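You operate a simulated robot arm through the tools that you are given. There is no shell and no other tool. Be economical: measure what you need, move in short steps, check, and stop when the job is done.

You are at the controls of a simulated robot arm. One attempt, no reset.

## Task
Lock out the suction unit and empty its tray into the dust bin.
Fine: mains switch off and the REPAIR tag on the LOCK peg before the drawer opens; silver tray back, drawer shut, nothing spilt.

It is judged by the outcome, as a careful person would: the job done as asked, and still so three seconds after it is handed in. It fails if anything else is knocked over, pushed out of place, dropped, spilled or broken.

## Robot
A 6-joint arm with a two-finger parallel gripper on a trunk, on a base that drives. Base frame: it is fixed to the floor where the robot stands at the start and does not move with it; the origin is under the middle of the robot, x ahead of it, y to its left, z up; the surface under the hand at the start is at about z = 75. Readings come in cm, rad, newtons and seconds.
With the tool pointing down near the work surface it reaches from about 10 to 72 cm from the robot's upright axis, wherever it stands. Its first joint turns from -2.897 to 2.897 rad. Places, roughly: dust bin [10, -180, 30]; inside of the suction drawer [40, -60, 40]; lock peg tip [80, 0, 120]; mains switch [80, 0, 130]; silver tray (25x20x12 cm) [40, -60, 40]; suction drawer [30, -60, 40]. Payload 3.91 kg.
The TCP is the grasp point between the finger pads, 3 cm short of the fingertips. In the tool frame z runs along the fingers and y along their closing line. Largest opening 11 cm; finger width 2, thickness 1; the body of the gripper, 4.8 by 11.2 cm, starts 5.5 cm behind the TCP.
Orientation is that of the tool frame in the base frame, as a unit quaternion [w, x, y, z]. With the fingers straight down and closing along the base's y, the tool's x points along the base's -x, its y along +y and its z along -z.

## Interface
- The arm moves only by the tool servo_tool. Its argument "series" is a list of rows, each a list of 3 entries, a list of its own where there are three numbers: the turn, a rotation vector about the tool's x, y, z in rad, then the shift along the tool's x, y, z in cm, then the finger opening in cm, from 0 to 11. In form: [[[wx, wy, wz], [tx, ty, tz], jaw], ...]. A call has 1 to 12 rows; each row shifts and turns the commanded pose from where the row before left it, along the tool's axes as they then stand. A row lasts 0.2 s, in which the tool goes at most 5 cm and 0.15 rad; a call with a longer step from one row to the next is refused whole, and so is a gripper value outside its range. A pose out of reach is approached as far as the arm can. The call stops where the force on the tool passes 90 N (or 10 N more than at its start, if that is more) or the arm is blocked; 0.2 s more then pass. Each finger travels about 4.5 cm/s and halts on what it meets, pressing with about 44 N; the grip force reading is that of the motor and also rises with nothing between the fingers. The clock runs only during rows and for 0.2 s after the last one: add rows that do not move to give the fingers time. The reply holds the time, the measured pose of the TCP, the force on the tool along the base axes, the opening and the grip force, in the units named above and with some noise, with the torque about the TCP (base axes, N m) and any sound that the robot's microphone picked up, and new pictures: "views" is both (left out), scene, wrist or none.
- Cameras (640 x 400 px; columns grow to the right, rows downward): "scene" is now at [1.3, 10.35, 131.99]; the picture's right is [-0.53, -0.85, 0.00], its down [-0.52, 0.32, -0.79] and it looks along [0.67, -0.42, -0.61] (base axes); focal length 214 px, centre (320, 200). "wrist" rides on the gripper at [7.1, 2.2, -10.7] in the tool frame; the picture's right is [-0.29, 0.96, 0.00], its down [-0.76, -0.23, -0.61] and it looks along [-0.58, -0.18, 0.79] (tool axes); focal length 243 px, centre (320, 200).
- move_column(by): slides the trunk up (or, below 0, down) by that many cm; the arm and the scene camera ride with it, the base frame stays. It gives what a move gives, with no picture.
- steer(legs): drives the robot by 1 to 6 legs, each [ahead, left, turn to the left] in cm, cm and rad, along the robot's own axes; the way and the turn of a leg run together, so that a leg with both is an arc; at most 150 cm and 3.142 rad a leg. The arm and the cameras ride along, it lands a little off, and it stops where it bumps. It gives what a move gives, and a new picture of the scene camera.
- turn_head(pan, tilt): turns the head with the scene camera to pan (to the left, within 1.501 rad either way) and tilt (down, from -0.506 to 1.204), counted from straight ahead of the robot. It gives what a move gives, and a new picture of the scene camera.
- pixel_to_xyz(camera, pixels): for up to 12 pixels [column, row] of the newest picture of that camera ("zoom" is the newest enlarged one), the place [x, y, z] in the base frame of the surface seen there, good to about 0.2 cm. No time passes.
- zoom(camera, box): a new picture of the part [left, top, right, bottom] of that camera's present view, enlarged. No time passes.
- hand_in(): hands the job in; it is judged then, once.

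Work in short steps. Measure before you move; look again where a grasp or a placing could have gone wrong, and mend it. You have 80 turns and 260 pictures in all, those below and enlarged ones among them. Open the gripper and draw the arm clear of the work before you hand the job in, unless the task says otherwise; then end with one line.

The tools are called after "Emit:" by a JSON object that holds its "method" and its "body". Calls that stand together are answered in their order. servo_tool: Moves the arm, as the interface text tells. Its arguments: {"type":"object","properties":{"series":{"type":"array","items":{"type":"array"}},"views":{"type":"string","enum":["both","scene","wrist","none"]}},"required":["series"]} The other tools are called the same way: move_column (by) slides the trunk up or down; steer (legs) drives the base; turn_head (pan, tilt) turns the head that bears the scene camera; pixel_to_xyz (camera, pixels) gives the place of the surface under pixels of a picture; zoom (camera, box) takes an enlarged picture of a part of a camera's view; hand_in () hands the job in.

At the start:

```text
time_s: 0.0
ee_pos: [47.34, -9.71, 99.97]
tool_rot: [0.0, 0.001, 1.0, 0.0]
ft_force: [0.0, 0.6, -0.2]
ft_torque: [-0.01, 0.03, 0.0]
finger_gap: 11.01
gripper_force: 0.0
trunk travel left (down, up): [-27.5, 31.5]
robot x, y, heading: [0.01, -0.19, 0.002]
head pan, tilt: [-0.553, 0.658]
```

scene: 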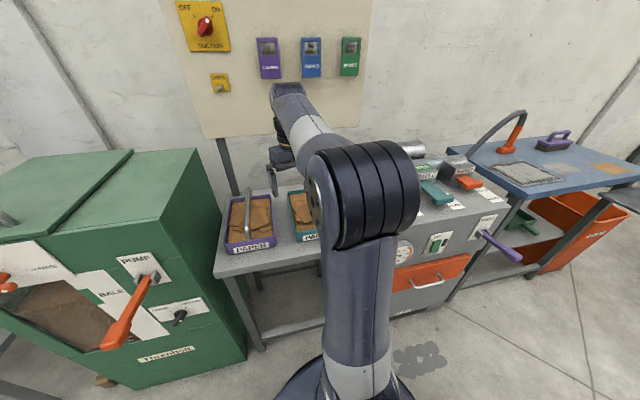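
wrist: 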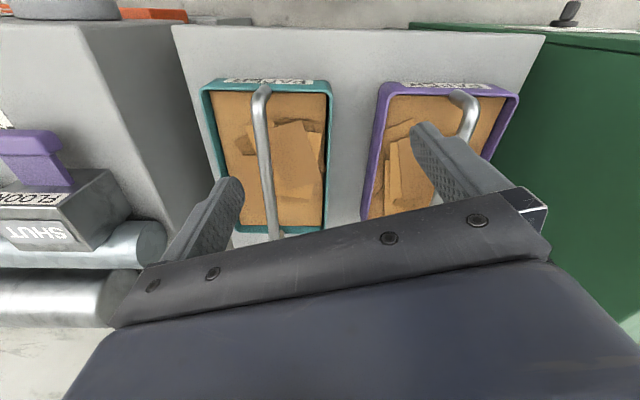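

The scene shows the board with switch at (205,25), lock peg (220,82) and three tags at (268..350,57). I enlarge and measure those.

Emit:
{"method": "zoom", "body": {"camera": "scene", "box": [160, 0, 380, 137]}}

Emit:
{"method": "zoom", "body": {"camera": "scene", "box": [360, 130, 560, 330]}}

Emit:
{"method": "pixel_to_xyz", "body": {"camera": "scene", "pixels": [[205, 25], [185, 45], [220, 82], [213, 90], [268, 57], [311, 57], [350, 57], [425, 283], [400, 280], [460, 265], [600, 230], [240, 115]]}}

```text
2.91 times, centred on (270, 68) of scene
```

zoom: 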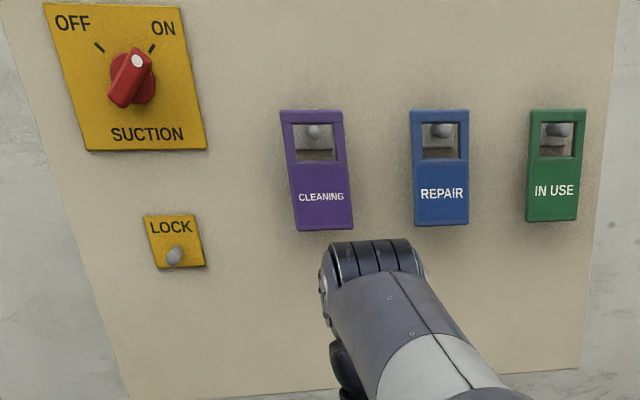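

```text
2.00 times, centred on (460, 230) of scene
```

zoom: 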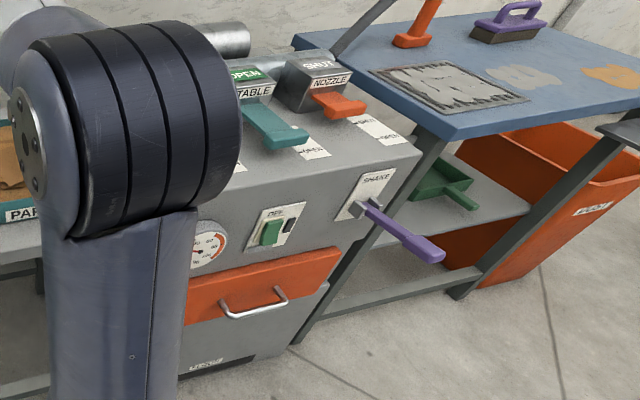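

```text
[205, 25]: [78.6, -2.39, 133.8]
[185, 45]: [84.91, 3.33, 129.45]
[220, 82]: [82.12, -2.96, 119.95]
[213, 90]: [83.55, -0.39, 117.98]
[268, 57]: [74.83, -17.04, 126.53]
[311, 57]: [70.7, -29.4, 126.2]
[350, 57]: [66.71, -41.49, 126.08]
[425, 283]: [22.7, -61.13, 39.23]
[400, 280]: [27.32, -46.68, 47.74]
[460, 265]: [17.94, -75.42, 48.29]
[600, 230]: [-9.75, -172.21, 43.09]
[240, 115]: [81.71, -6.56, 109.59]
```

Board is yawed about -0.32 rad. I enlarge peg and tags more to measure precisely.

Emit:
{"method": "zoom", "body": {"camera": "scene", "box": [250, 30, 370, 105]}}

Emit:
{"method": "pixel_to_xyz", "body": {"camera": "zoom", "pixels": [[270, 75], [270, 100], [325, 40], [325, 135], [275, 135], [375, 135], [325, 215], [320, 60], [325, 88], [282, 200], [372, 200], [324, 75]]}}

Emit:
{"method": "zoom", "body": {"camera": "scene", "box": [170, 0, 250, 100]}}

```text
5.33 times, centred on (310, 68) of scene
```

zoom: 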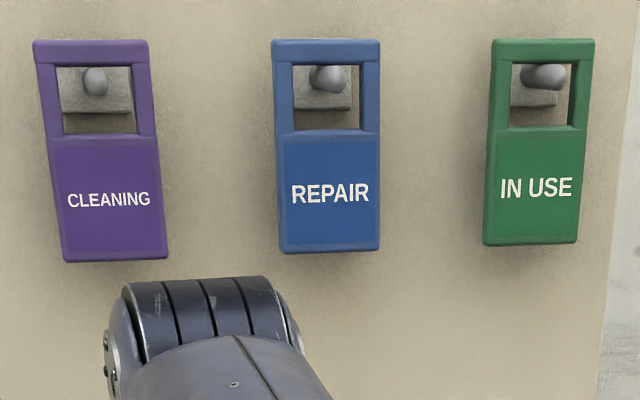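

```text
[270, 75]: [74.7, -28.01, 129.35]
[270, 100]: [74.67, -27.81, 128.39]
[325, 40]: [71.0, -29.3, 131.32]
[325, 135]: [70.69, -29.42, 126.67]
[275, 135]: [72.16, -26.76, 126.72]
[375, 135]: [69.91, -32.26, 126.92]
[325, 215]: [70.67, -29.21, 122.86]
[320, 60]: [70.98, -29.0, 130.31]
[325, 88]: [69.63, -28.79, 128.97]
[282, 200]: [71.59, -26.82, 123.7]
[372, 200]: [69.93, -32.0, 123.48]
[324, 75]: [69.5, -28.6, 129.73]
```

```text
4.00 times, centred on (210, 50) of scene
```

zoom: 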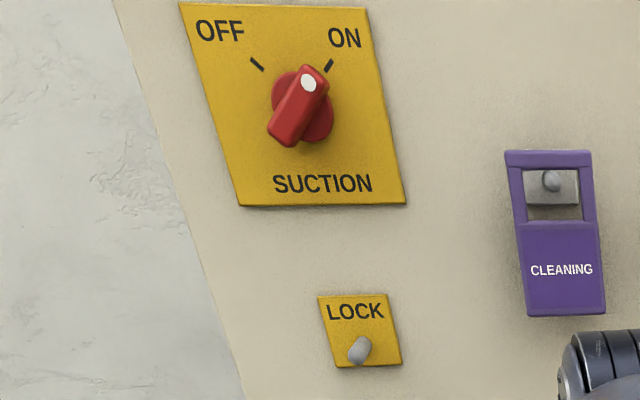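

Emit:
{"method": "pixel_to_xyz", "body": {"camera": "zoom", "pixels": [[308, 83], [300, 105], [288, 128], [355, 357], [358, 350], [368, 342], [345, 345], [323, 125], [316, 75], [278, 133], [551, 182], [390, 330]]}}

Emit:
{"method": "turn_head", "body": {"pan": -0.9, "tilt": 0.75}}

```text
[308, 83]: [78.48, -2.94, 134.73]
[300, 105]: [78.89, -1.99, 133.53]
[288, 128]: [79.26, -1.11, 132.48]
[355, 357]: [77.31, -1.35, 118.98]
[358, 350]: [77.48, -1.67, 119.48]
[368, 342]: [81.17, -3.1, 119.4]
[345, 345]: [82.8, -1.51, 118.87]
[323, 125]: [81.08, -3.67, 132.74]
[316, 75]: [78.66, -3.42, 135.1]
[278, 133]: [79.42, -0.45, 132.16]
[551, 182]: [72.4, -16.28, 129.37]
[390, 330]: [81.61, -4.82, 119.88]
```

```text
time_s: 0.8
ee_pos: [47.46, -9.79, 100.04]
tool_rot: [0.0, 0.0, 1.0, 0.0]
ft_force: [0.6, 1.1, -0.2]
ft_torque: [-0.01, 0.01, 0.02]
finger_gap: 10.99
gripper_force: 0.1
trunk travel left (down, up): [-27.5, 31.5]
robot x, y, heading: [0.15, 0.08, 0.003]
head pan, tilt: [-0.901, 0.75]
```

scene: 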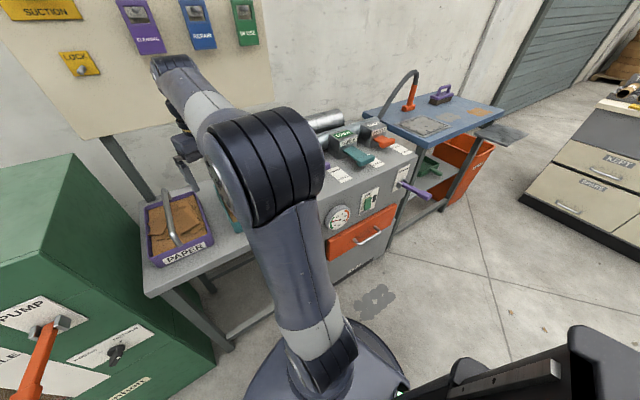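

Plan: turn switch first. Bar centre ≈ (78.9,-1.9,133.5), at 45° toward ON. I raise the tool 20 cm, then pitch it to horizontal.

Emit:
{"method": "servo_tool", "body": {"series": [[[0, 0, 0], [0, 0, -5], 11], [[0, 0, 0], [0, 0, -5], 11], [[0, 0, 0], [0, 0, -5], 11], [[0, 0, 0], [0, 0, -5], 11], [[0, 0, 0], [0, 0, 0], 11]], "views": "none"}}

Emit:
{"method": "servo_tool", "body": {"series": [[[0, -0.1428, 0], [0, 0, 0], 11], [[0, -0.1428, 0], [0, 0, 0], 11], [[0, -0.1428, 0], [0, 0, 0], 11], [[0, -0.1428, 0], [0, 0, 0], 11], [[0, -0.1428, 0], [0, 0, 0], 11], [[0, -0.1428, 0], [0, 0, 0], 11], [[0, -0.1428, 0], [0, 0, 0], 11], [[0, -0.1428, 0], [0, 0, 0], 11], [[0, -0.1428, 0], [0, 0, 0], 11], [[0, -0.1428, 0], [0, 0, 0], 11], [[0, -0.1428, 0], [0, 0, 0], 11], [[0, 0, 0], [0, 0, 0], 11]], "views": "both"}}

```text
time_s: 2.0
ee_pos: [45.44, -9.38, 110.26]
tool_rot: [0.003, 0.0, 1.0, -0.001]
ft_force: [0.3, 0.7, 0.2]
ft_torque: [0.01, 0.02, 0.0]
finger_gap: 10.99
gripper_force: 0.1
out of reach, approached as far as the arm can: row 2, 3, 4
trunk travel left (down, up): [-27.5, 31.5]
robot x, y, heading: [0.33, 0.14, -0.001]
head pan, tilt: [-0.901, 0.75]
```

```text
time_s: 4.6
ee_pos: [45.44, -9.25, 110.23]
tool_rot: [0.707, 0.001, 0.707, -0.001]
ft_force: [-0.2, 0.1, 0.1]
ft_torque: [0.0, -0.03, 0.01]
finger_gap: 11.0
gripper_force: 0.1
trunk travel left (down, up): [-27.5, 31.5]
robot x, y, heading: [-0.09, -0.06, -0.001]
head pan, tilt: [-0.901, 0.75]
```

scene: 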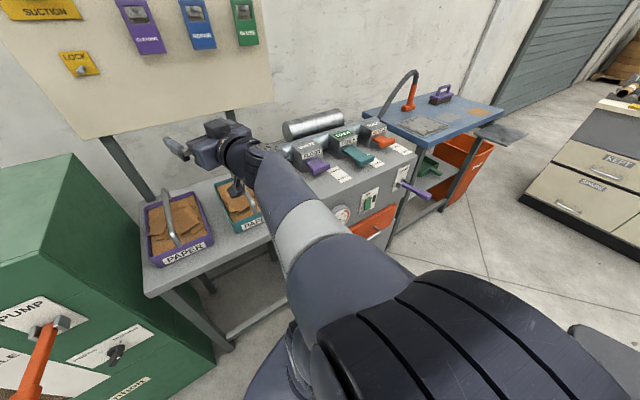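
wrist: 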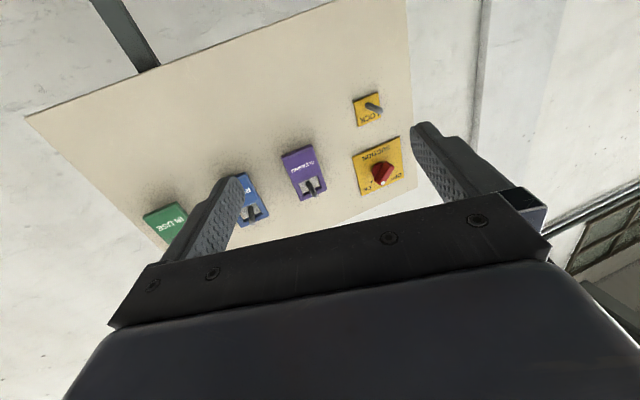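

The tool is level. I raise the trunk 23 cm, then yaw to face the board.

Emit:
{"method": "move_column", "body": {"by": 23}}

Emit:
{"method": "servo_tool", "body": {"series": [[[0.107, 0, 0], [0, 0, 0], 6], [[0.107, 0, 0], [0, 0, 0], 6], [[0.107, 0, 0], [0, 0, 0], 6], [[0, 0, 0.131], [0, 0, 0], 6], [[0, 0, 0.131], [0, 0, 0], 6], [[0, 0, 0.131], [0, 0, 0], 6], [[0, 0, 0.131], [0, 0, 0], 6], [[0, 0, 0.131], [0, 0, 0], 6], [[0, 0, 0.131], [0, 0, 0], 6], [[0, 0, 0], [0, 0, 0], 6]], "views": "none"}}

Emit:
{"method": "turn_head", "body": {"pan": -0.3, "tilt": 0.4}}

```text
time_s: 7.0
ee_pos: [45.51, -9.17, 133.24]
tool_rot: [0.707, 0.0, 0.707, 0.0]
ft_force: [0.0, 0.4, 0.5]
ft_torque: [-0.02, -0.01, 0.02]
finger_gap: 11.03
gripper_force: 0.0
trunk travel left (down, up): [-50.5, 8.5]
robot x, y, heading: [-0.4, -0.13, -0.002]
head pan, tilt: [-0.901, 0.75]
```

```text
time_s: 9.2
ee_pos: [44.1, -13.32, 132.87]
tool_rot: [0.687, 0.37, 0.603, 0.166]
ft_force: [0.2, 0.1, -0.6]
ft_torque: [-0.02, -0.02, 0.0]
finger_gap: 6.03
gripper_force: 0.1
out of reach, approached as far as the arm can: row 3, 4, 5
trunk travel left (down, up): [-50.5, 8.5]
robot x, y, heading: [-0.21, -0.06, 0.002]
head pan, tilt: [-0.901, 0.75]
```

```text
time_s: 10.2
ee_pos: [44.13, -13.39, 132.91]
tool_rot: [0.687, 0.37, 0.603, 0.164]
ft_force: [0.0, -0.2, -1.4]
ft_torque: [0.0, -0.03, 0.0]
finger_gap: 6.01
gripper_force: 0.1
trunk travel left (down, up): [-50.5, 8.5]
robot x, y, heading: [0.05, 0.14, -0.003]
head pan, tilt: [-0.3, 0.4]
```

scene: 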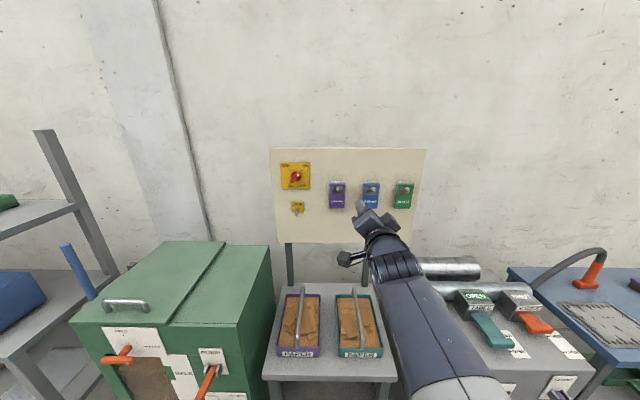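

Orientation is right (tool z ≈ (0.95,-0.31,0), closing line left-up). Now I move to 6 cm off the knob.

Emit:
{"method": "servo_tool", "body": {"series": [[[0, 0, 0], [2.5, 2.64, 3.3], 6], [[0, 0, 0], [2.5, 2.64, 3.3], 6], [[0, 0, 0], [2.5, 2.64, 3.3], 6], [[0, 0, 0], [2.5, 2.64, 3.3], 6], [[0, 0, 0], [2.5, 2.64, 3.3], 6], [[0, 0, 0], [2.5, 2.64, 3.3], 6], [[0, 0, 0], [0, 0, 0], 6]]}}

```text
time_s: 11.8
ee_pos: [66.3, -8.52, 136.19]
tool_rot: [0.689, 0.372, 0.6, 0.164]
ft_force: [0.2, -0.4, -0.1]
ft_torque: [-0.01, 0.01, -0.07]
finger_gap: 6.03
gripper_force: 0.1
out of reach, approached as far as the arm can: row 1, 2, 3, 4, 5
trunk travel left (down, up): [-50.5, 8.5]
robot x, y, heading: [0.06, -0.02, 0.001]
head pan, tilt: [-0.3, 0.4]
```

scene: 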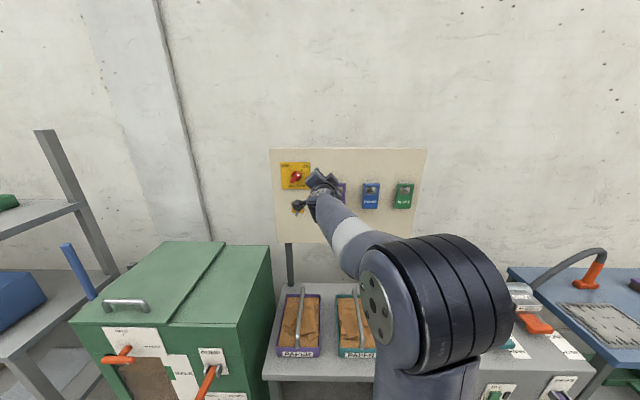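
wrist: 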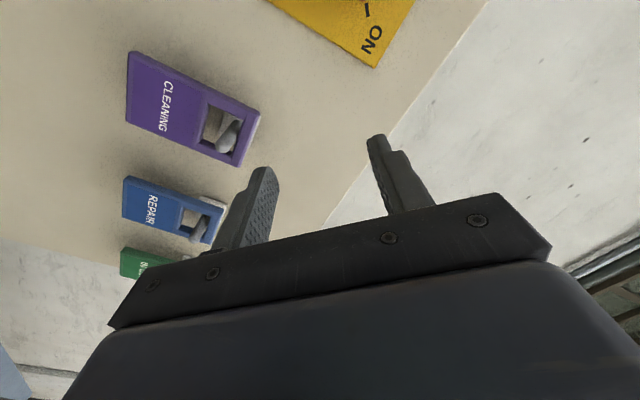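

The approach fell short at left (now 10.4 cm right, 2.7 high of the knob axis). I shift the rest.

Emit:
{"method": "servo_tool", "body": {"series": [[[0, 0, 0], [3.08, 1.81, 0], 6], [[0, 0, 0], [3.08, 1.81, 0], 6], [[0, 0, 0], [3.08, 1.81, 0], 6], [[0, 0, 0], [0, 0, 0], 6]]}}

```text
time_s: 12.8
ee_pos: [69.67, 1.47, 133.34]
tool_rot: [0.688, 0.372, 0.602, 0.162]
ft_force: [-0.3, 0.1, -0.4]
ft_torque: [0.0, 0.01, 0.0]
finger_gap: 6.02
gripper_force: 0.0
trunk travel left (down, up): [-50.5, 8.5]
robot x, y, heading: [0.18, 0.21, -0.0]
head pan, tilt: [-0.3, 0.4]
```

scene: 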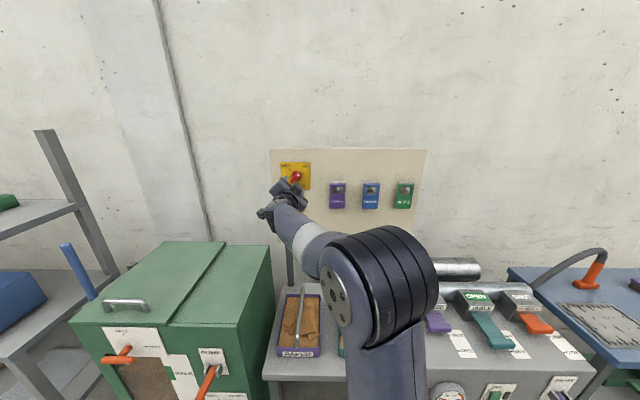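
wrist: 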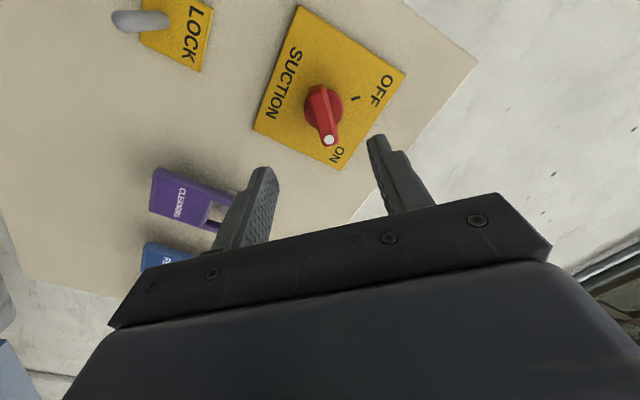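

Aligned: the knob at (325,115) sits between fingers. I measure the knob and peg in the wrist picture.

Emit:
{"method": "pixel_to_xyz", "body": {"camera": "wrist", "pixels": [[329, 140], [321, 92], [325, 115], [324, 88], [333, 110], [345, 100], [123, 21], [150, 18], [165, 18], [300, 120]]}}

```text
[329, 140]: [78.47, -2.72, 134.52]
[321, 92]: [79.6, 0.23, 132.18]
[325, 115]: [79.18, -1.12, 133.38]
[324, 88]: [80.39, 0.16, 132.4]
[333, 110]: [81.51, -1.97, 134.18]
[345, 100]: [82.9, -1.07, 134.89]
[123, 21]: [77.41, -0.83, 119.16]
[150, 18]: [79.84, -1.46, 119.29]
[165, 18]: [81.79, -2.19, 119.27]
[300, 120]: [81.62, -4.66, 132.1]
```

Knob centre is 0.35 cm left; peg is level at z 119.2, h −23.6. I advance 8.7 cm and close on the knob.

Emit:
{"method": "servo_tool", "body": {"series": [[[0, 0, 0], [0.25, 0.25, 2.9], 6], [[0, 0, 0], [0, 0, 2.9], 6], [[0, 0, 0], [0, 0, 2.9], 6], [[0, 0, 0], [0, 0, 0], 6], [[0, 0, 0], [0, 0, 0], 0], [[0, 0, 0], [0, 0, 0], 0], [[0, 0, 0], [0, 0, 0], 0], [[0, 0, 0], [0, 0, 0], 0], [[0, 0, 0], [0, 0, 0], 0]], "views": "wrist"}}

```text
time_s: 14.8
ee_pos: [77.99, -0.9, 133.36]
tool_rot: [0.689, 0.371, 0.601, 0.163]
ft_force: [9.4, 4.9, 12.6]
ft_torque: [-0.08, -0.02, 0.5]
finger_gap: 1.59
gripper_force: 44.8
trunk travel left (down, up): [-50.5, 8.5]
robot x, y, heading: [-0.12, -0.14, -0.003]
head pan, tilt: [-0.3, 0.4]
```

wrist: 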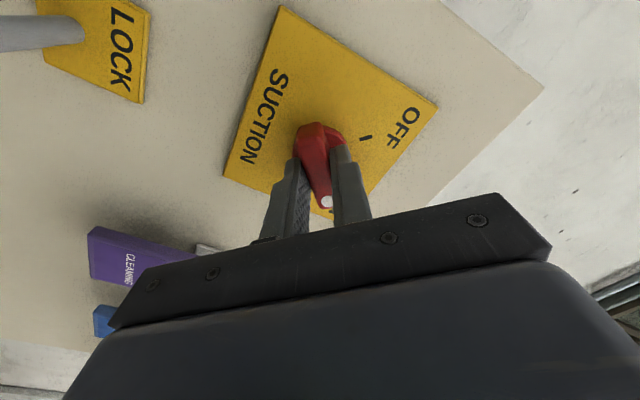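

The knob is gripped (gap 1.59). I turn it 90° counter-clockwise (−z).

Emit:
{"method": "servo_tool", "body": {"series": [[[0, 0, -0.1428], [0, 0, 0], 0], [[0, 0, -0.1428], [0, 0, 0], 0], [[0, 0, -0.1428], [0, 0, 0], 0], [[0, 0, -0.1428], [0, 0, 0], 0], [[0, 0, -0.1428], [0, 0, 0], 0], [[0, 0, -0.1428], [0, 0, 0], 0], [[0, 0, -0.1428], [0, 0, 0], 0], [[0, 0, -0.1428], [0, 0, 0], 0], [[0, 0, -0.1428], [0, 0, 0], 0], [[0, 0, -0.1428], [0, 0, 0], 0], [[0, 0, -0.1428], [0, 0, 0], 0], [[0, 0, 0], [0, 0, 0], 0]], "views": "wrist"}}

```text
time_s: 17.4
ee_pos: [78.01, -1.11, 133.46]
tool_rot: [0.602, -0.163, 0.688, -0.371]
ft_force: [9.8, 0.6, 19.3]
ft_torque: [-0.17, -0.48, 0.96]
finger_gap: 1.57
gripper_force: 45.1
trunk travel left (down, up): [-50.5, 8.5]
robot x, y, heading: [0.48, -0.09, 0.001]
head pan, tilt: [-0.3, 0.4]
```

wrist: 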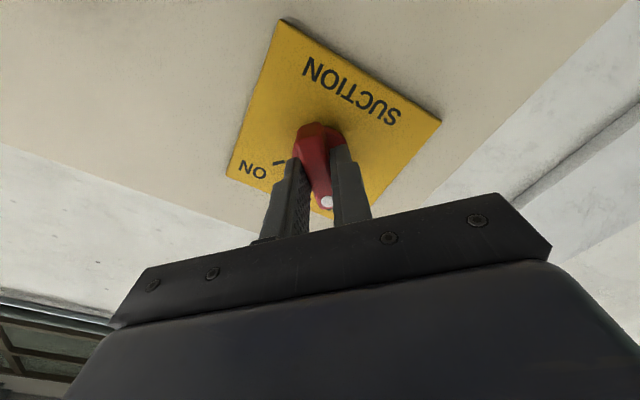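

Knob followed to OFF. I release, retreat 10 cm and roll the tool back 45° to a horizontal closing line, then look.

Emit:
{"method": "servo_tool", "body": {"series": [[[0, 0, 0], [0, 0, 0], 4], [[0, 0, 0], [0, 0, 0], 5], [[0, 0, 0], [0, 0, -3], 5], [[0, 0, 0], [0, 0, -4], 6], [[0, 0, 0], [0, 0, -4], 8], [[0, 0, 0.131], [0, 0, 0], 9], [[0, 0, 0.131], [0, 0, 0], 9], [[0, 0, 0.131], [0, 0, 0], 9], [[0, 0, 0.131], [0, 0, 0], 9], [[0, 0, 0.131], [0, 0, 0], 9], [[0, 0, 0.131], [0, 0, 0], 9], [[0, 0, 0], [0, 0, 0], 9]]}}

Emit:
{"method": "zoom", "body": {"camera": "scene", "box": [260, 140, 440, 252]}}

```text
time_s: 20.1
ee_pos: [67.39, 2.35, 133.31]
tool_rot: [0.698, 0.114, 0.698, -0.113]
ft_force: [-1.1, 0.3, 0.1]
ft_torque: [0.02, -0.02, 0.02]
finger_gap: 9.01
gripper_force: 0.0
trunk travel left (down, up): [-50.5, 8.5]
robot x, y, heading: [-0.04, -0.19, -0.002]
head pan, tilt: [-0.3, 0.4]
```

scene: 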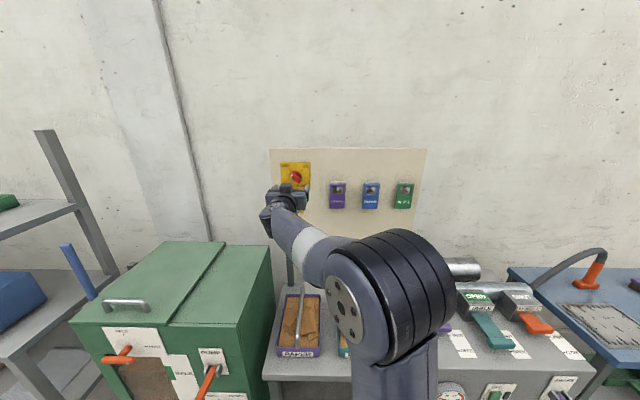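
wrist: 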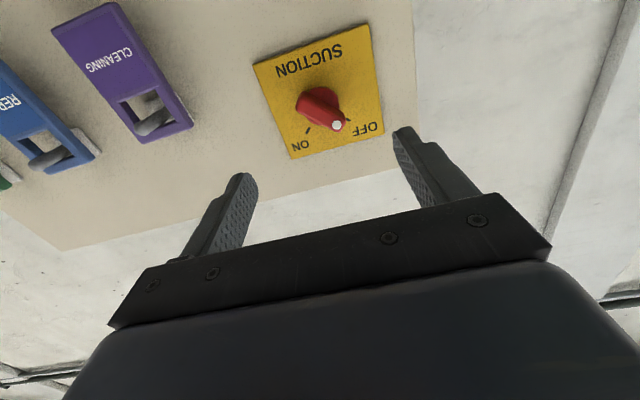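

```text
3.56 times, centred on (350, 196) of scene
```

zoom: 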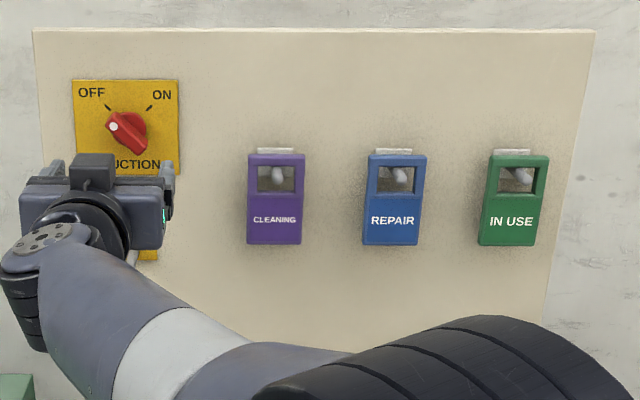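

The switch is OFF. Measure the REPAIR tag in the zoom.

Emit:
{"method": "pixel_to_xyz", "body": {"camera": "zoom", "pixels": [[371, 215], [417, 215], [393, 160], [393, 205], [393, 240], [397, 155], [395, 175], [373, 180], [416, 180], [392, 197], [361, 225], [395, 151]]}}

```text
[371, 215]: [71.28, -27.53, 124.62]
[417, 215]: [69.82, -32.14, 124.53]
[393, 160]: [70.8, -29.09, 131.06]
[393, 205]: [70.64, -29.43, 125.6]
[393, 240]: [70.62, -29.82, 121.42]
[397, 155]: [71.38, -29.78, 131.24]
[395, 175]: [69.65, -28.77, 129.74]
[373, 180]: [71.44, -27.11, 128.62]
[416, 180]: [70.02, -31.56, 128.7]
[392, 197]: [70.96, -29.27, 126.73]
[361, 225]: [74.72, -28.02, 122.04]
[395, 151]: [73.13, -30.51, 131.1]
```

REPAIR tag centre: h≈5.7, z 121–131, front n 76.3. I move to standoff at z 124 facing it.

Emit:
{"method": "servo_tool", "body": {"series": [[[0, 0, 0], [1.33, -4.17, 0.2], 9], [[0, 0, 0], [1.33, -4.17, 0.2], 9], [[0, 0, 0], [1.33, -4.17, 0.2], 9], [[0, 0, 0], [1.33, -4.17, 0.2], 9], [[0, 0, 0], [1.33, -4.17, 0.2], 9], [[0, 0, 0], [1.33, -4.17, 0.2], 9], [[0, 0, 0], [1.33, -4.17, 0.2], 9], [[0, 0, 0], [0, 0, 0], 9]]}}

```text
time_s: 21.9
ee_pos: [59.64, -25.86, 123.9]
tool_rot: [0.698, 0.113, 0.698, -0.111]
ft_force: [-0.7, -0.3, -0.3]
ft_torque: [-0.01, -0.02, 0.0]
finger_gap: 8.98
gripper_force: 0.1
trunk travel left (down, up): [-50.5, 8.5]
robot x, y, heading: [-0.13, -0.18, 0.0]
head pan, tilt: [-0.3, 0.4]
```

scene: 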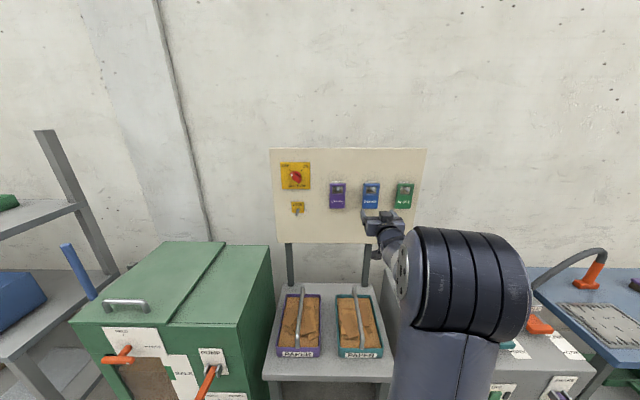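
wrist: 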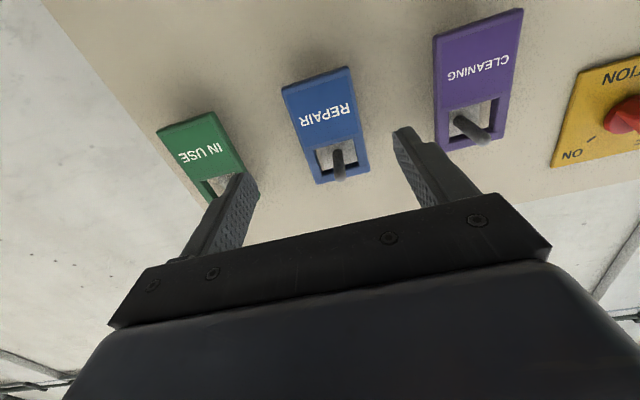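

Measure the tag edges from the wrist view.

Emit:
{"method": "zoom", "body": {"camera": "wrist", "box": [260, 50, 420, 200]}}

Emit:
{"method": "pixel_to_xyz", "body": {"camera": "wrist", "pixels": [[294, 115], [355, 103], [286, 88], [347, 73], [316, 179], [365, 166], [327, 117], [336, 155], [340, 177], [319, 152], [356, 141], [337, 147]]}}

```text
2.67 times, centred on (340, 125) of wrist
```

zoom: 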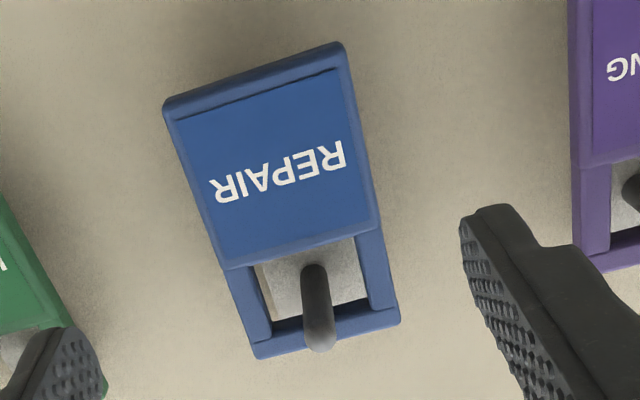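

```text
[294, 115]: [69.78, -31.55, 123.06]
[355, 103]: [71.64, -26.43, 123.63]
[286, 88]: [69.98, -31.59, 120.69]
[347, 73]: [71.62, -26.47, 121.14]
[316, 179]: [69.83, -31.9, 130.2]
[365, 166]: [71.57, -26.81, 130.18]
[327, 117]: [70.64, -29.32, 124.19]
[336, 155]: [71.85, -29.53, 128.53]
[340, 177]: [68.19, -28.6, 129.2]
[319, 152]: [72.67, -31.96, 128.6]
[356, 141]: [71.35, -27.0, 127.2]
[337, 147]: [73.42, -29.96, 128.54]
```

Tag centre h≈5.4. I shift 0.3 left, advance 11.1 cm, and close on it.

Emit:
{"method": "servo_tool", "body": {"series": [[[0, 0, 0], [0, 0.3, 4], 9], [[0, 0, 0], [0, 0, 4], 9], [[0, 0, 0], [0, 0, 3.1], 9], [[0, 0, 0], [0, 0, 0], 9], [[0, 0, 0], [0, 0, 0], 4], [[0, 0, 0], [0, 0, 0], 4], [[0, 0, 0], [0, 0, 0], 4], [[0, 0, 0], [0, 0, 0], 4], [[0, 0, 0], [0, 0, 0], 4]]}}

```text
time_s: 23.9
ee_pos: [70.33, -29.02, 124.17]
tool_rot: [0.698, 0.113, 0.698, -0.112]
ft_force: [-0.3, 0.6, -0.9]
ft_torque: [0.0, -0.03, 0.0]
finger_gap: 6.12
gripper_force: 44.1
trunk travel left (down, up): [-50.5, 8.5]
robot x, y, heading: [0.25, 0.19, 0.004]
head pan, tilt: [-0.3, 0.4]
```

scene: 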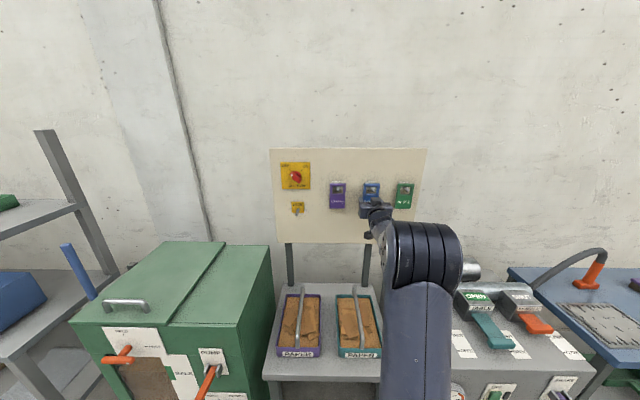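
wrist: 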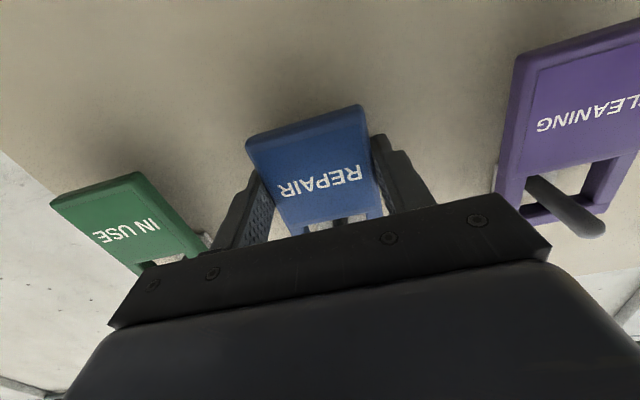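

Tag gripped (gap 6.12). I lift 1 cm to center the peg in the window and draw straight out 8 cm.

Emit:
{"method": "servo_tool", "body": {"series": [[[0, 0, 0], [-0.5, 0, 0], 4], [[0, 0, 0], [-0.5, 0, 0], 4], [[0, 0, 0], [0, 0, -2], 4], [[0, 0, 0], [0, 0, -2], 4], [[0, 0, 0], [0, 0, -2], 4], [[0, 0, 0], [0, 0, -2], 4], [[0, 0, 0], [0, 0, 0], 4]]}}

```text
time_s: 25.4
ee_pos: [62.5, -26.35, 124.99]
tool_rot: [0.698, 0.114, 0.698, -0.113]
ft_force: [0.1, -1.0, -0.9]
ft_torque: [0.04, 0.03, 0.01]
finger_gap: 6.09
gripper_force: 44.2
trunk travel left (down, up): [-50.5, 8.5]
robot x, y, heading: [-0.05, 0.26, 0.003]
head pan, tilt: [-0.3, 0.4]
```

scene: 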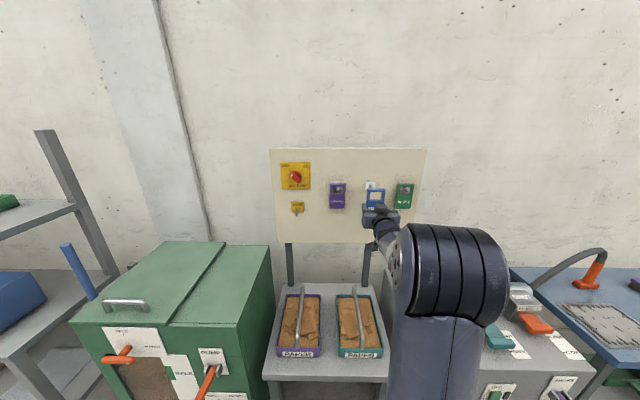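
wrist: 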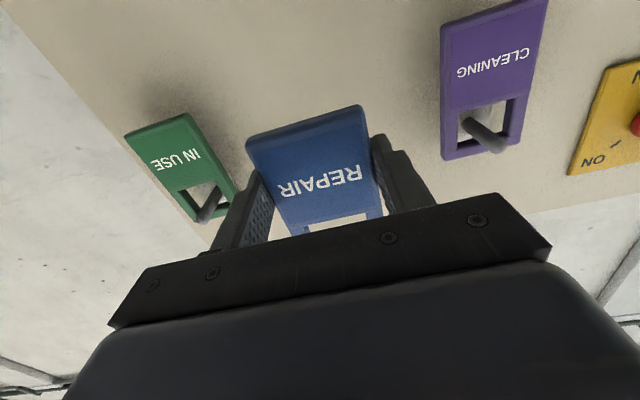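

The tag is free. Now I carry it left 29.2 and down 9.8 in front of the LOCK peg.

Emit:
{"method": "servo_tool", "body": {"series": [[[0, 0, 0], [1.22, 3.65, 0], 4], [[0, 0, 0], [1.22, 3.65, 0], 4], [[0, 0, 0], [1.22, 3.65, 0], 4], [[0, 0, 0], [1.22, 3.65, 0], 4], [[0, 0, 0], [1.22, 3.65, 0], 4], [[0, 0, 0], [1.22, 3.65, 0], 4], [[0, 0, 0], [1.22, 3.65, 0], 4], [[0, 0, 0], [1.22, 3.65, 0], 4], [[0, 0, 0], [0, 0, 0], 4]]}}

Emit:
{"method": "zoom", "body": {"camera": "scene", "box": [260, 140, 380, 240]}}

```text
time_s: 27.4
ee_pos: [71.83, 1.41, 115.17]
tool_rot: [0.698, 0.114, 0.698, -0.113]
ft_force: [0.6, -0.3, -0.6]
ft_torque: [-0.01, 0.01, -0.02]
finger_gap: 6.1
gripper_force: 44.0
trunk travel left (down, up): [-50.5, 8.5]
robot x, y, heading: [-0.11, -0.22, -0.004]
head pan, tilt: [-0.3, 0.4]
```

scene: 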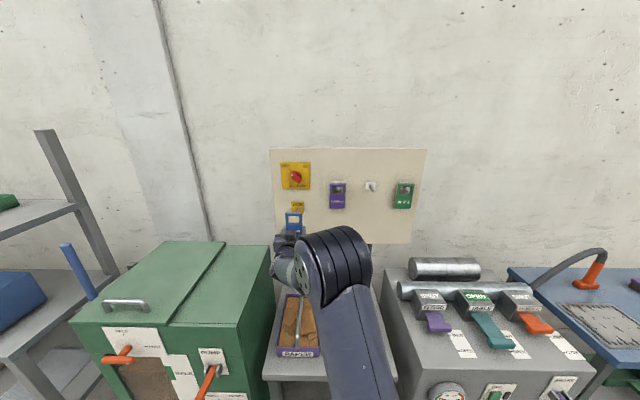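
wrist: 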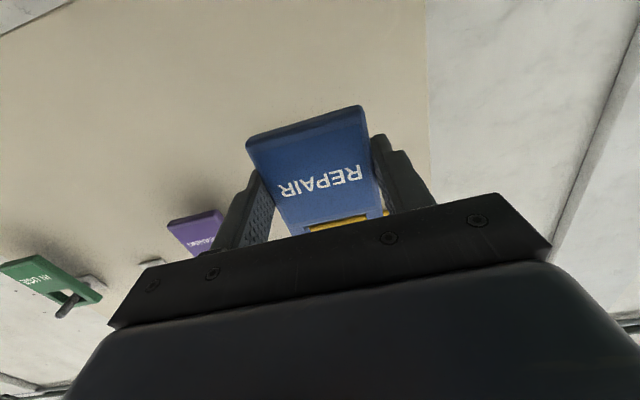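

```text
4.00 times, centred on (320, 190) of scene
```

zoom: 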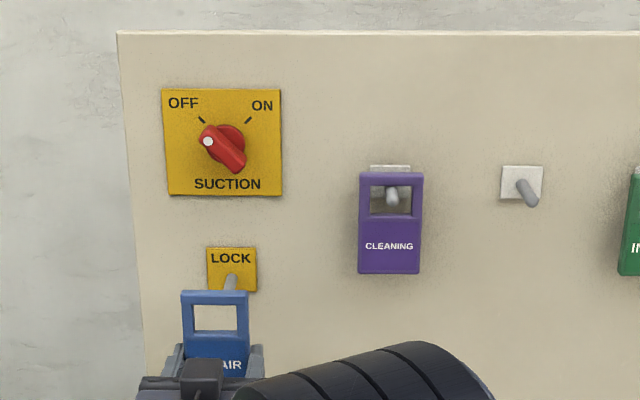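

I check tag top/window vs peg in this zoom.

Emit:
{"method": "pixel_to_xyz", "body": {"camera": "zoom", "pixels": [[186, 315], [242, 315], [214, 297], [231, 282], [228, 287], [214, 340], [524, 190], [530, 200]]}}

```text
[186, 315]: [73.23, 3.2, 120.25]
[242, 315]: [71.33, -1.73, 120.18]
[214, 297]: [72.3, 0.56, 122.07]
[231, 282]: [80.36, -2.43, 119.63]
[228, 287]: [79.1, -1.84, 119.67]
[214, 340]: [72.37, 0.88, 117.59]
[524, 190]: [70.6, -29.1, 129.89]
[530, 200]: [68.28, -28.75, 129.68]
```

Window (h −26…−20.8 outer, z ~117.8–121.2) surrounds peg line (h −23.4, z ~119.1). I advance 8.1 cm and lower 1 cm.

Emit:
{"method": "servo_tool", "body": {"series": [[[0, 0, 0], [0, 0, 2], 4], [[0, 0, 0], [0, 0, 2], 4], [[0, 0, 0], [0, 0, 2], 4], [[0, 0, 0], [0, 0, 2], 4], [[0, 0, 0], [0.5, 0, 0], 4], [[0, 0, 0], [0.5, 0, 0], 4], [[0, 0, 0], [0, 0, 0], 4]]}}

Emit:
{"method": "zoom", "body": {"camera": "scene", "box": [260, 160, 340, 260]}}

```text
time_s: 29.1
ee_pos: [79.44, -1.22, 114.24]
tool_rot: [0.698, 0.114, 0.698, -0.112]
ft_force: [0.6, 0.3, 0.0]
ft_torque: [-0.01, -0.01, 0.01]
finger_gap: 6.09
gripper_force: 44.0
trunk travel left (down, up): [-50.5, 8.5]
robot x, y, heading: [0.24, -0.33, -0.005]
head pan, tilt: [-0.3, 0.4]
```

scene: 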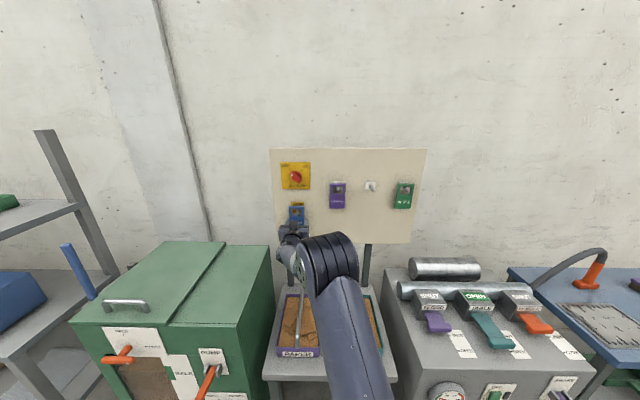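
wrist: 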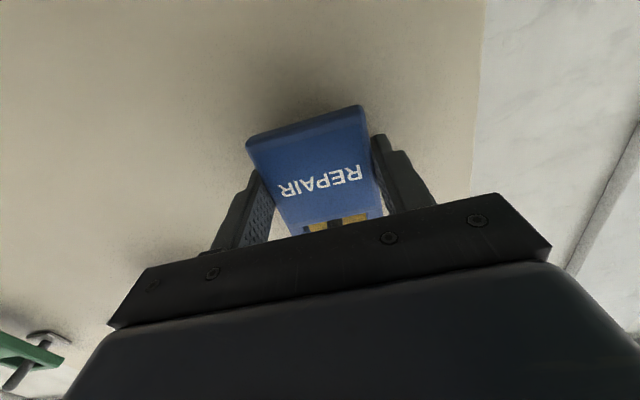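

```text
4.00 times, centred on (300, 210) of scene
```

zoom: 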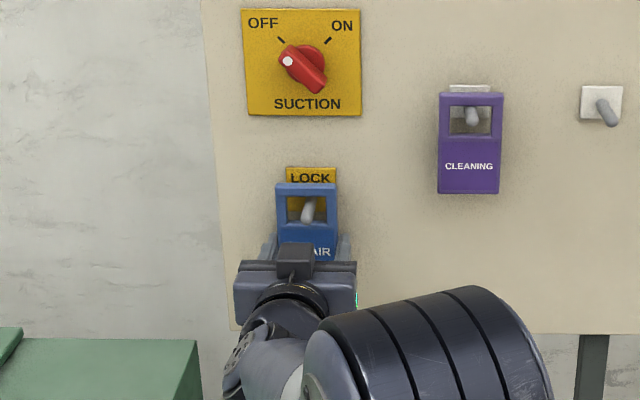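

The peg is through the window. I lower 0.2 cm, open gently and back off 12 cm.

Emit:
{"method": "servo_tool", "body": {"series": [[[0, 0, 0], [0.2, 0, 0], 4], [[0, 0, 0], [0, 0, 0], 7], [[0, 0, 0], [0, 0, 0], 9], [[0, 0, 0], [0, 0, 0], 9], [[0, 0, 0], [0, 0, 0], 9], [[0, 0, 0], [0, 0, -3], 9], [[0, 0, 0], [0, 0, -4.5], 9], [[0, 0, 0], [0, 0, -4.5], 9], [[0, 0, 0], [0, 0, 0], 9]], "views": "wrist"}}

Emit:
{"method": "zoom", "body": {"camera": "scene", "box": [260, 160, 340, 260]}}

```text
time_s: 31.1
ee_pos: [68.04, 2.43, 113.97]
tool_rot: [0.698, 0.113, 0.698, -0.111]
ft_force: [-0.8, 0.1, 0.3]
ft_torque: [0.03, -0.01, -0.01]
finger_gap: 9.0
gripper_force: 0.0
trunk travel left (down, up): [-50.5, 8.5]
robot x, y, heading: [-0.35, -0.3, 0.005]
head pan, tilt: [-0.3, 0.4]
```

wrist: 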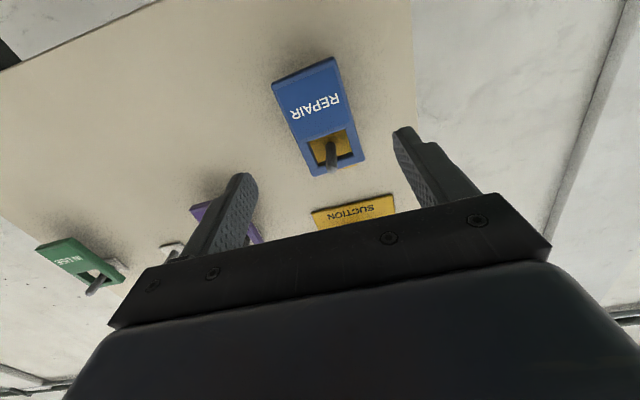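

```text
4.00 times, centred on (300, 210) of scene
```

zoom: 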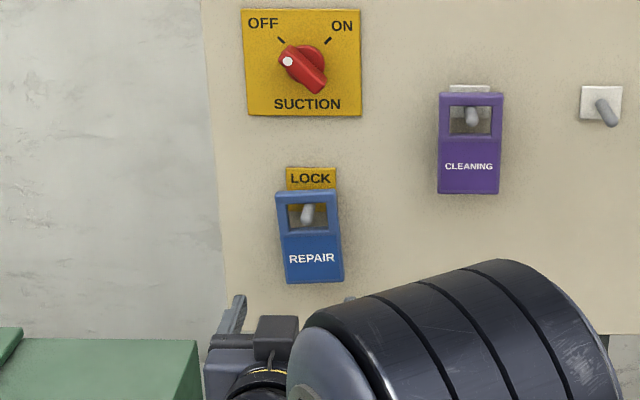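

The REPAIR tag hangs on LOCK and the switch is OFF. I draw the arm back and look down toward the drawer and bin.

Emit:
{"method": "servo_tool", "body": {"series": [[[0, 0, 0], [0, 0, -4.5], 9], [[0, 0, 0], [0, 0, -4.5], 9], [[0, 0, 0], [0, -4, -2], 9], [[0, 0, 0], [0, -4, -2], 9], [[0, 0, 0], [0, -4, -2], 9], [[0, 0, 0], [0, 0, 0], 9]], "views": "none"}}

Emit:
{"method": "turn_head", "body": {"pan": -1.15, "tilt": 0.75}}

```text
time_s: 32.5
ee_pos: [49.83, -4.09, 113.9]
tool_rot: [0.698, 0.114, 0.698, -0.112]
ft_force: [0.7, -0.8, 0.1]
ft_torque: [0.0, 0.01, 0.03]
finger_gap: 9.0
gripper_force: 0.1
trunk travel left (down, up): [-50.5, 8.5]
robot x, y, heading: [-0.04, -0.17, 0.003]
head pan, tilt: [-0.3, 0.4]
```

```text
time_s: 33.6
ee_pos: [50.1, -4.02, 114.1]
tool_rot: [0.698, 0.113, 0.698, -0.112]
ft_force: [-0.4, 0.6, 0.5]
ft_torque: [0.02, 0.0, -0.02]
finger_gap: 8.99
gripper_force: 0.1
trunk travel left (down, up): [-50.5, 8.5]
robot x, y, heading: [-0.19, -0.03, 0.001]
head pan, tilt: [-1.15, 0.75]
```

scene: 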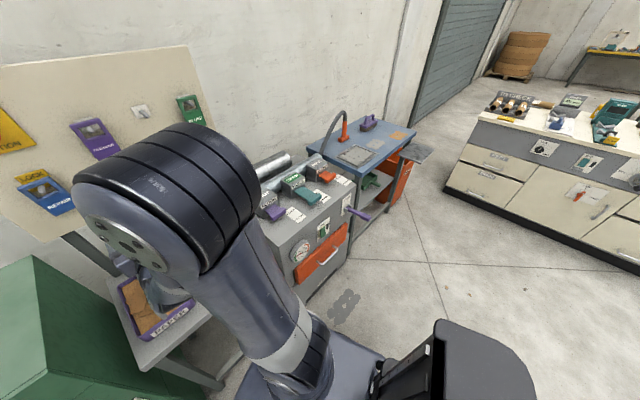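

I measure machine, stain, bench and counter positions to plan the drive.

Emit:
{"method": "pixel_to_xyz", "body": {"camera": "scene", "pixels": [[345, 305], [325, 262], [306, 285], [347, 240], [355, 212], [368, 260], [404, 175], [445, 190], [385, 205], [215, 385], [130, 340], [640, 265]]}}

Emit:
{"method": "zoom", "body": {"camera": "scene", "box": [260, 110, 440, 320]}}

```text
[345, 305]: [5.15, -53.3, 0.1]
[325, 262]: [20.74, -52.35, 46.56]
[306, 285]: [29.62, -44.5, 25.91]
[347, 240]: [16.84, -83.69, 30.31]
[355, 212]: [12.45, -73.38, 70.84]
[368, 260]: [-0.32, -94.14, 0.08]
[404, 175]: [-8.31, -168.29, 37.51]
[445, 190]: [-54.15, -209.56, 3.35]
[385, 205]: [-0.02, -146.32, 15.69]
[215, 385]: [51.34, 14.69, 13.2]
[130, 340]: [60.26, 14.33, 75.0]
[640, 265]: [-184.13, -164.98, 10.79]
```

```text
1.90 times, centred on (350, 215) of scene
```

zoom: 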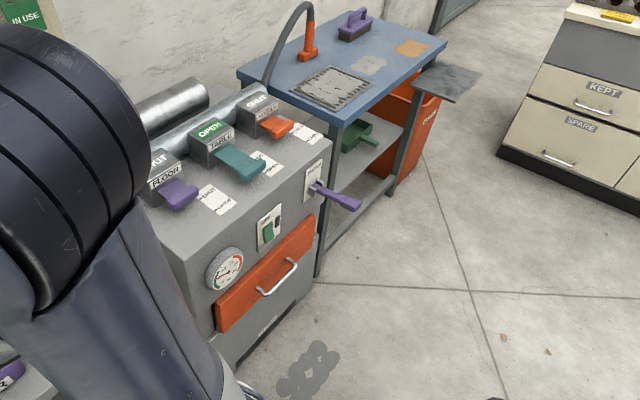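

Handle bar is at about n 36, z 46.5. Before backing up I look to both sides/rear.

Emit:
{"method": "turn_head", "body": {"pan": 1.5, "tilt": 0.6}}

Emit:
{"method": "turn_head", "body": {"pan": -1.5, "tilt": 0.6}}

```text
time_s: 36.0
ee_pos: [50.0, -4.18, 113.94]
tool_rot: [0.698, 0.114, 0.698, -0.111]
ft_force: [-0.2, 0.3, 0.7]
ft_torque: [-0.02, 0.0, 0.04]
finger_gap: 9.04
gripper_force: 0.0
trunk travel left (down, up): [-50.5, 8.5]
robot x, y, heading: [-0.05, 0.15, 0.001]
head pan, tilt: [1.499, 0.6]
```

scene: 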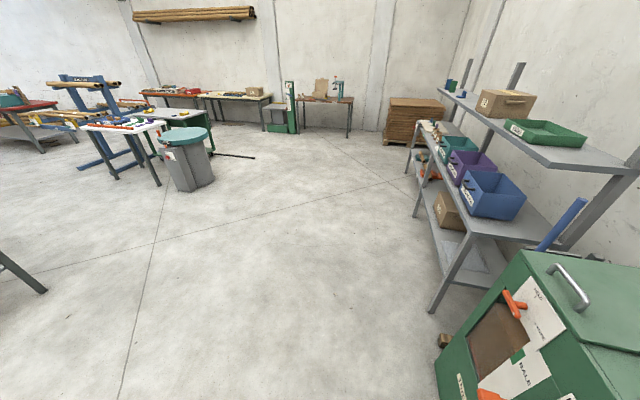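

```text
time_s: 38.6
ee_pos: [50.01, -4.02, 113.9]
tool_rot: [0.698, 0.114, 0.698, -0.113]
ft_force: [-0.3, 0.7, -0.4]
ft_torque: [0.0, -0.01, -0.05]
finger_gap: 9.01
gripper_force: 0.2
trunk travel left (down, up): [-50.5, 8.5]
robot x, y, heading: [-0.16, 0.02, -0.0]
head pan, tilt: [-1.499, 0.6]
```

scene: 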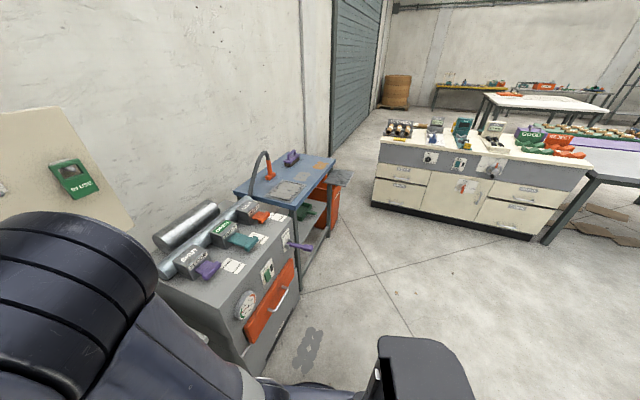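

Floor is clear. I drive back 44 cm, right 33 cm and turn −0.32 to face the drawer.

Emit:
{"method": "steer", "body": {"legs": [[-44, 0, 0], [0, -33, 0], [0, 0, -0.32]]}}

Emit:
{"method": "turn_head", "body": {"pan": 0, "tilt": 0.8}}

```text
time_s: 44.0
ee_pos: [2.64, -52.3, 114.03]
tool_rot: [0.672, 0.222, 0.671, -0.221]
ft_force: [-0.1, -0.7, -0.2]
ft_torque: [0.01, -0.04, 0.02]
finger_gap: 9.02
gripper_force: 0.1
trunk travel left (down, up): [-50.5, 8.5]
robot x, y, heading: [-43.59, -32.98, -0.32]
head pan, tilt: [-1.499, 0.6]
```

scene: 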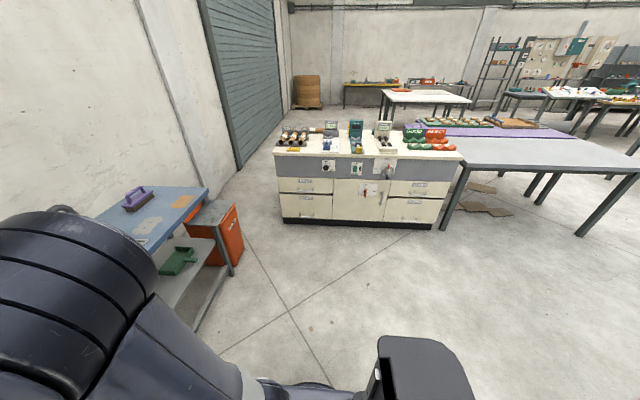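

```text
time_s: 45.6
ee_pos: [2.64, -52.26, 113.93]
tool_rot: [0.671, 0.223, 0.671, -0.221]
ft_force: [0.4, -0.4, 0.3]
ft_torque: [-0.01, 0.0, 0.01]
finger_gap: 9.0
gripper_force: 0.1
trunk travel left (down, up): [-50.5, 8.5]
robot x, y, heading: [-43.47, -32.8, -0.322]
head pan, tilt: [0.0, 0.799]
```

scene: 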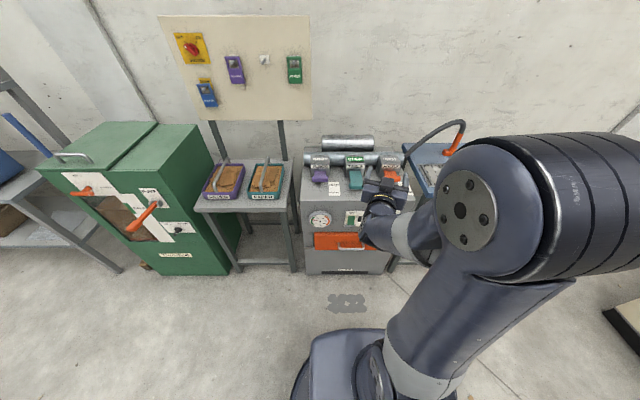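

I enlarge the machine and measure drawer handle, lever and gauge.

Emit:
{"method": "zoom", "body": {"camera": "scene", "box": [290, 130, 430, 280]}}

Emit:
{"method": "pixel_to_xyz", "body": {"camera": "scene", "pixels": [[316, 242], [340, 242], [345, 250], [330, 262], [308, 236], [320, 218], [354, 218], [420, 215], [407, 260], [395, 240], [420, 262], [430, 220]]}}

```text
2.67 times, centred on (360, 205) of scene
```

zoom: 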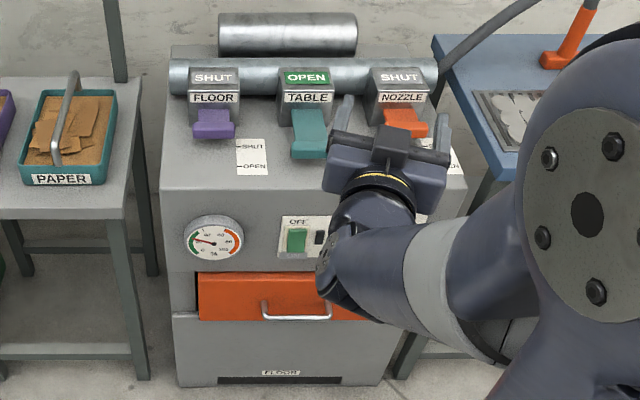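

```text
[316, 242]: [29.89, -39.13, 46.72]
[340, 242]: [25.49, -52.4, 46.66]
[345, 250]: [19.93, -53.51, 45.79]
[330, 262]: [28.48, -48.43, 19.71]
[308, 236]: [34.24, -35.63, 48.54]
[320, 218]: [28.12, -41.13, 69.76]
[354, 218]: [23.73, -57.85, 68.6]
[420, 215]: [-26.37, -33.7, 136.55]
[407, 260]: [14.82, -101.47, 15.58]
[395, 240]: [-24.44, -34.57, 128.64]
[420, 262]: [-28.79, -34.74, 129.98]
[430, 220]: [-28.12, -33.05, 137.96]
```

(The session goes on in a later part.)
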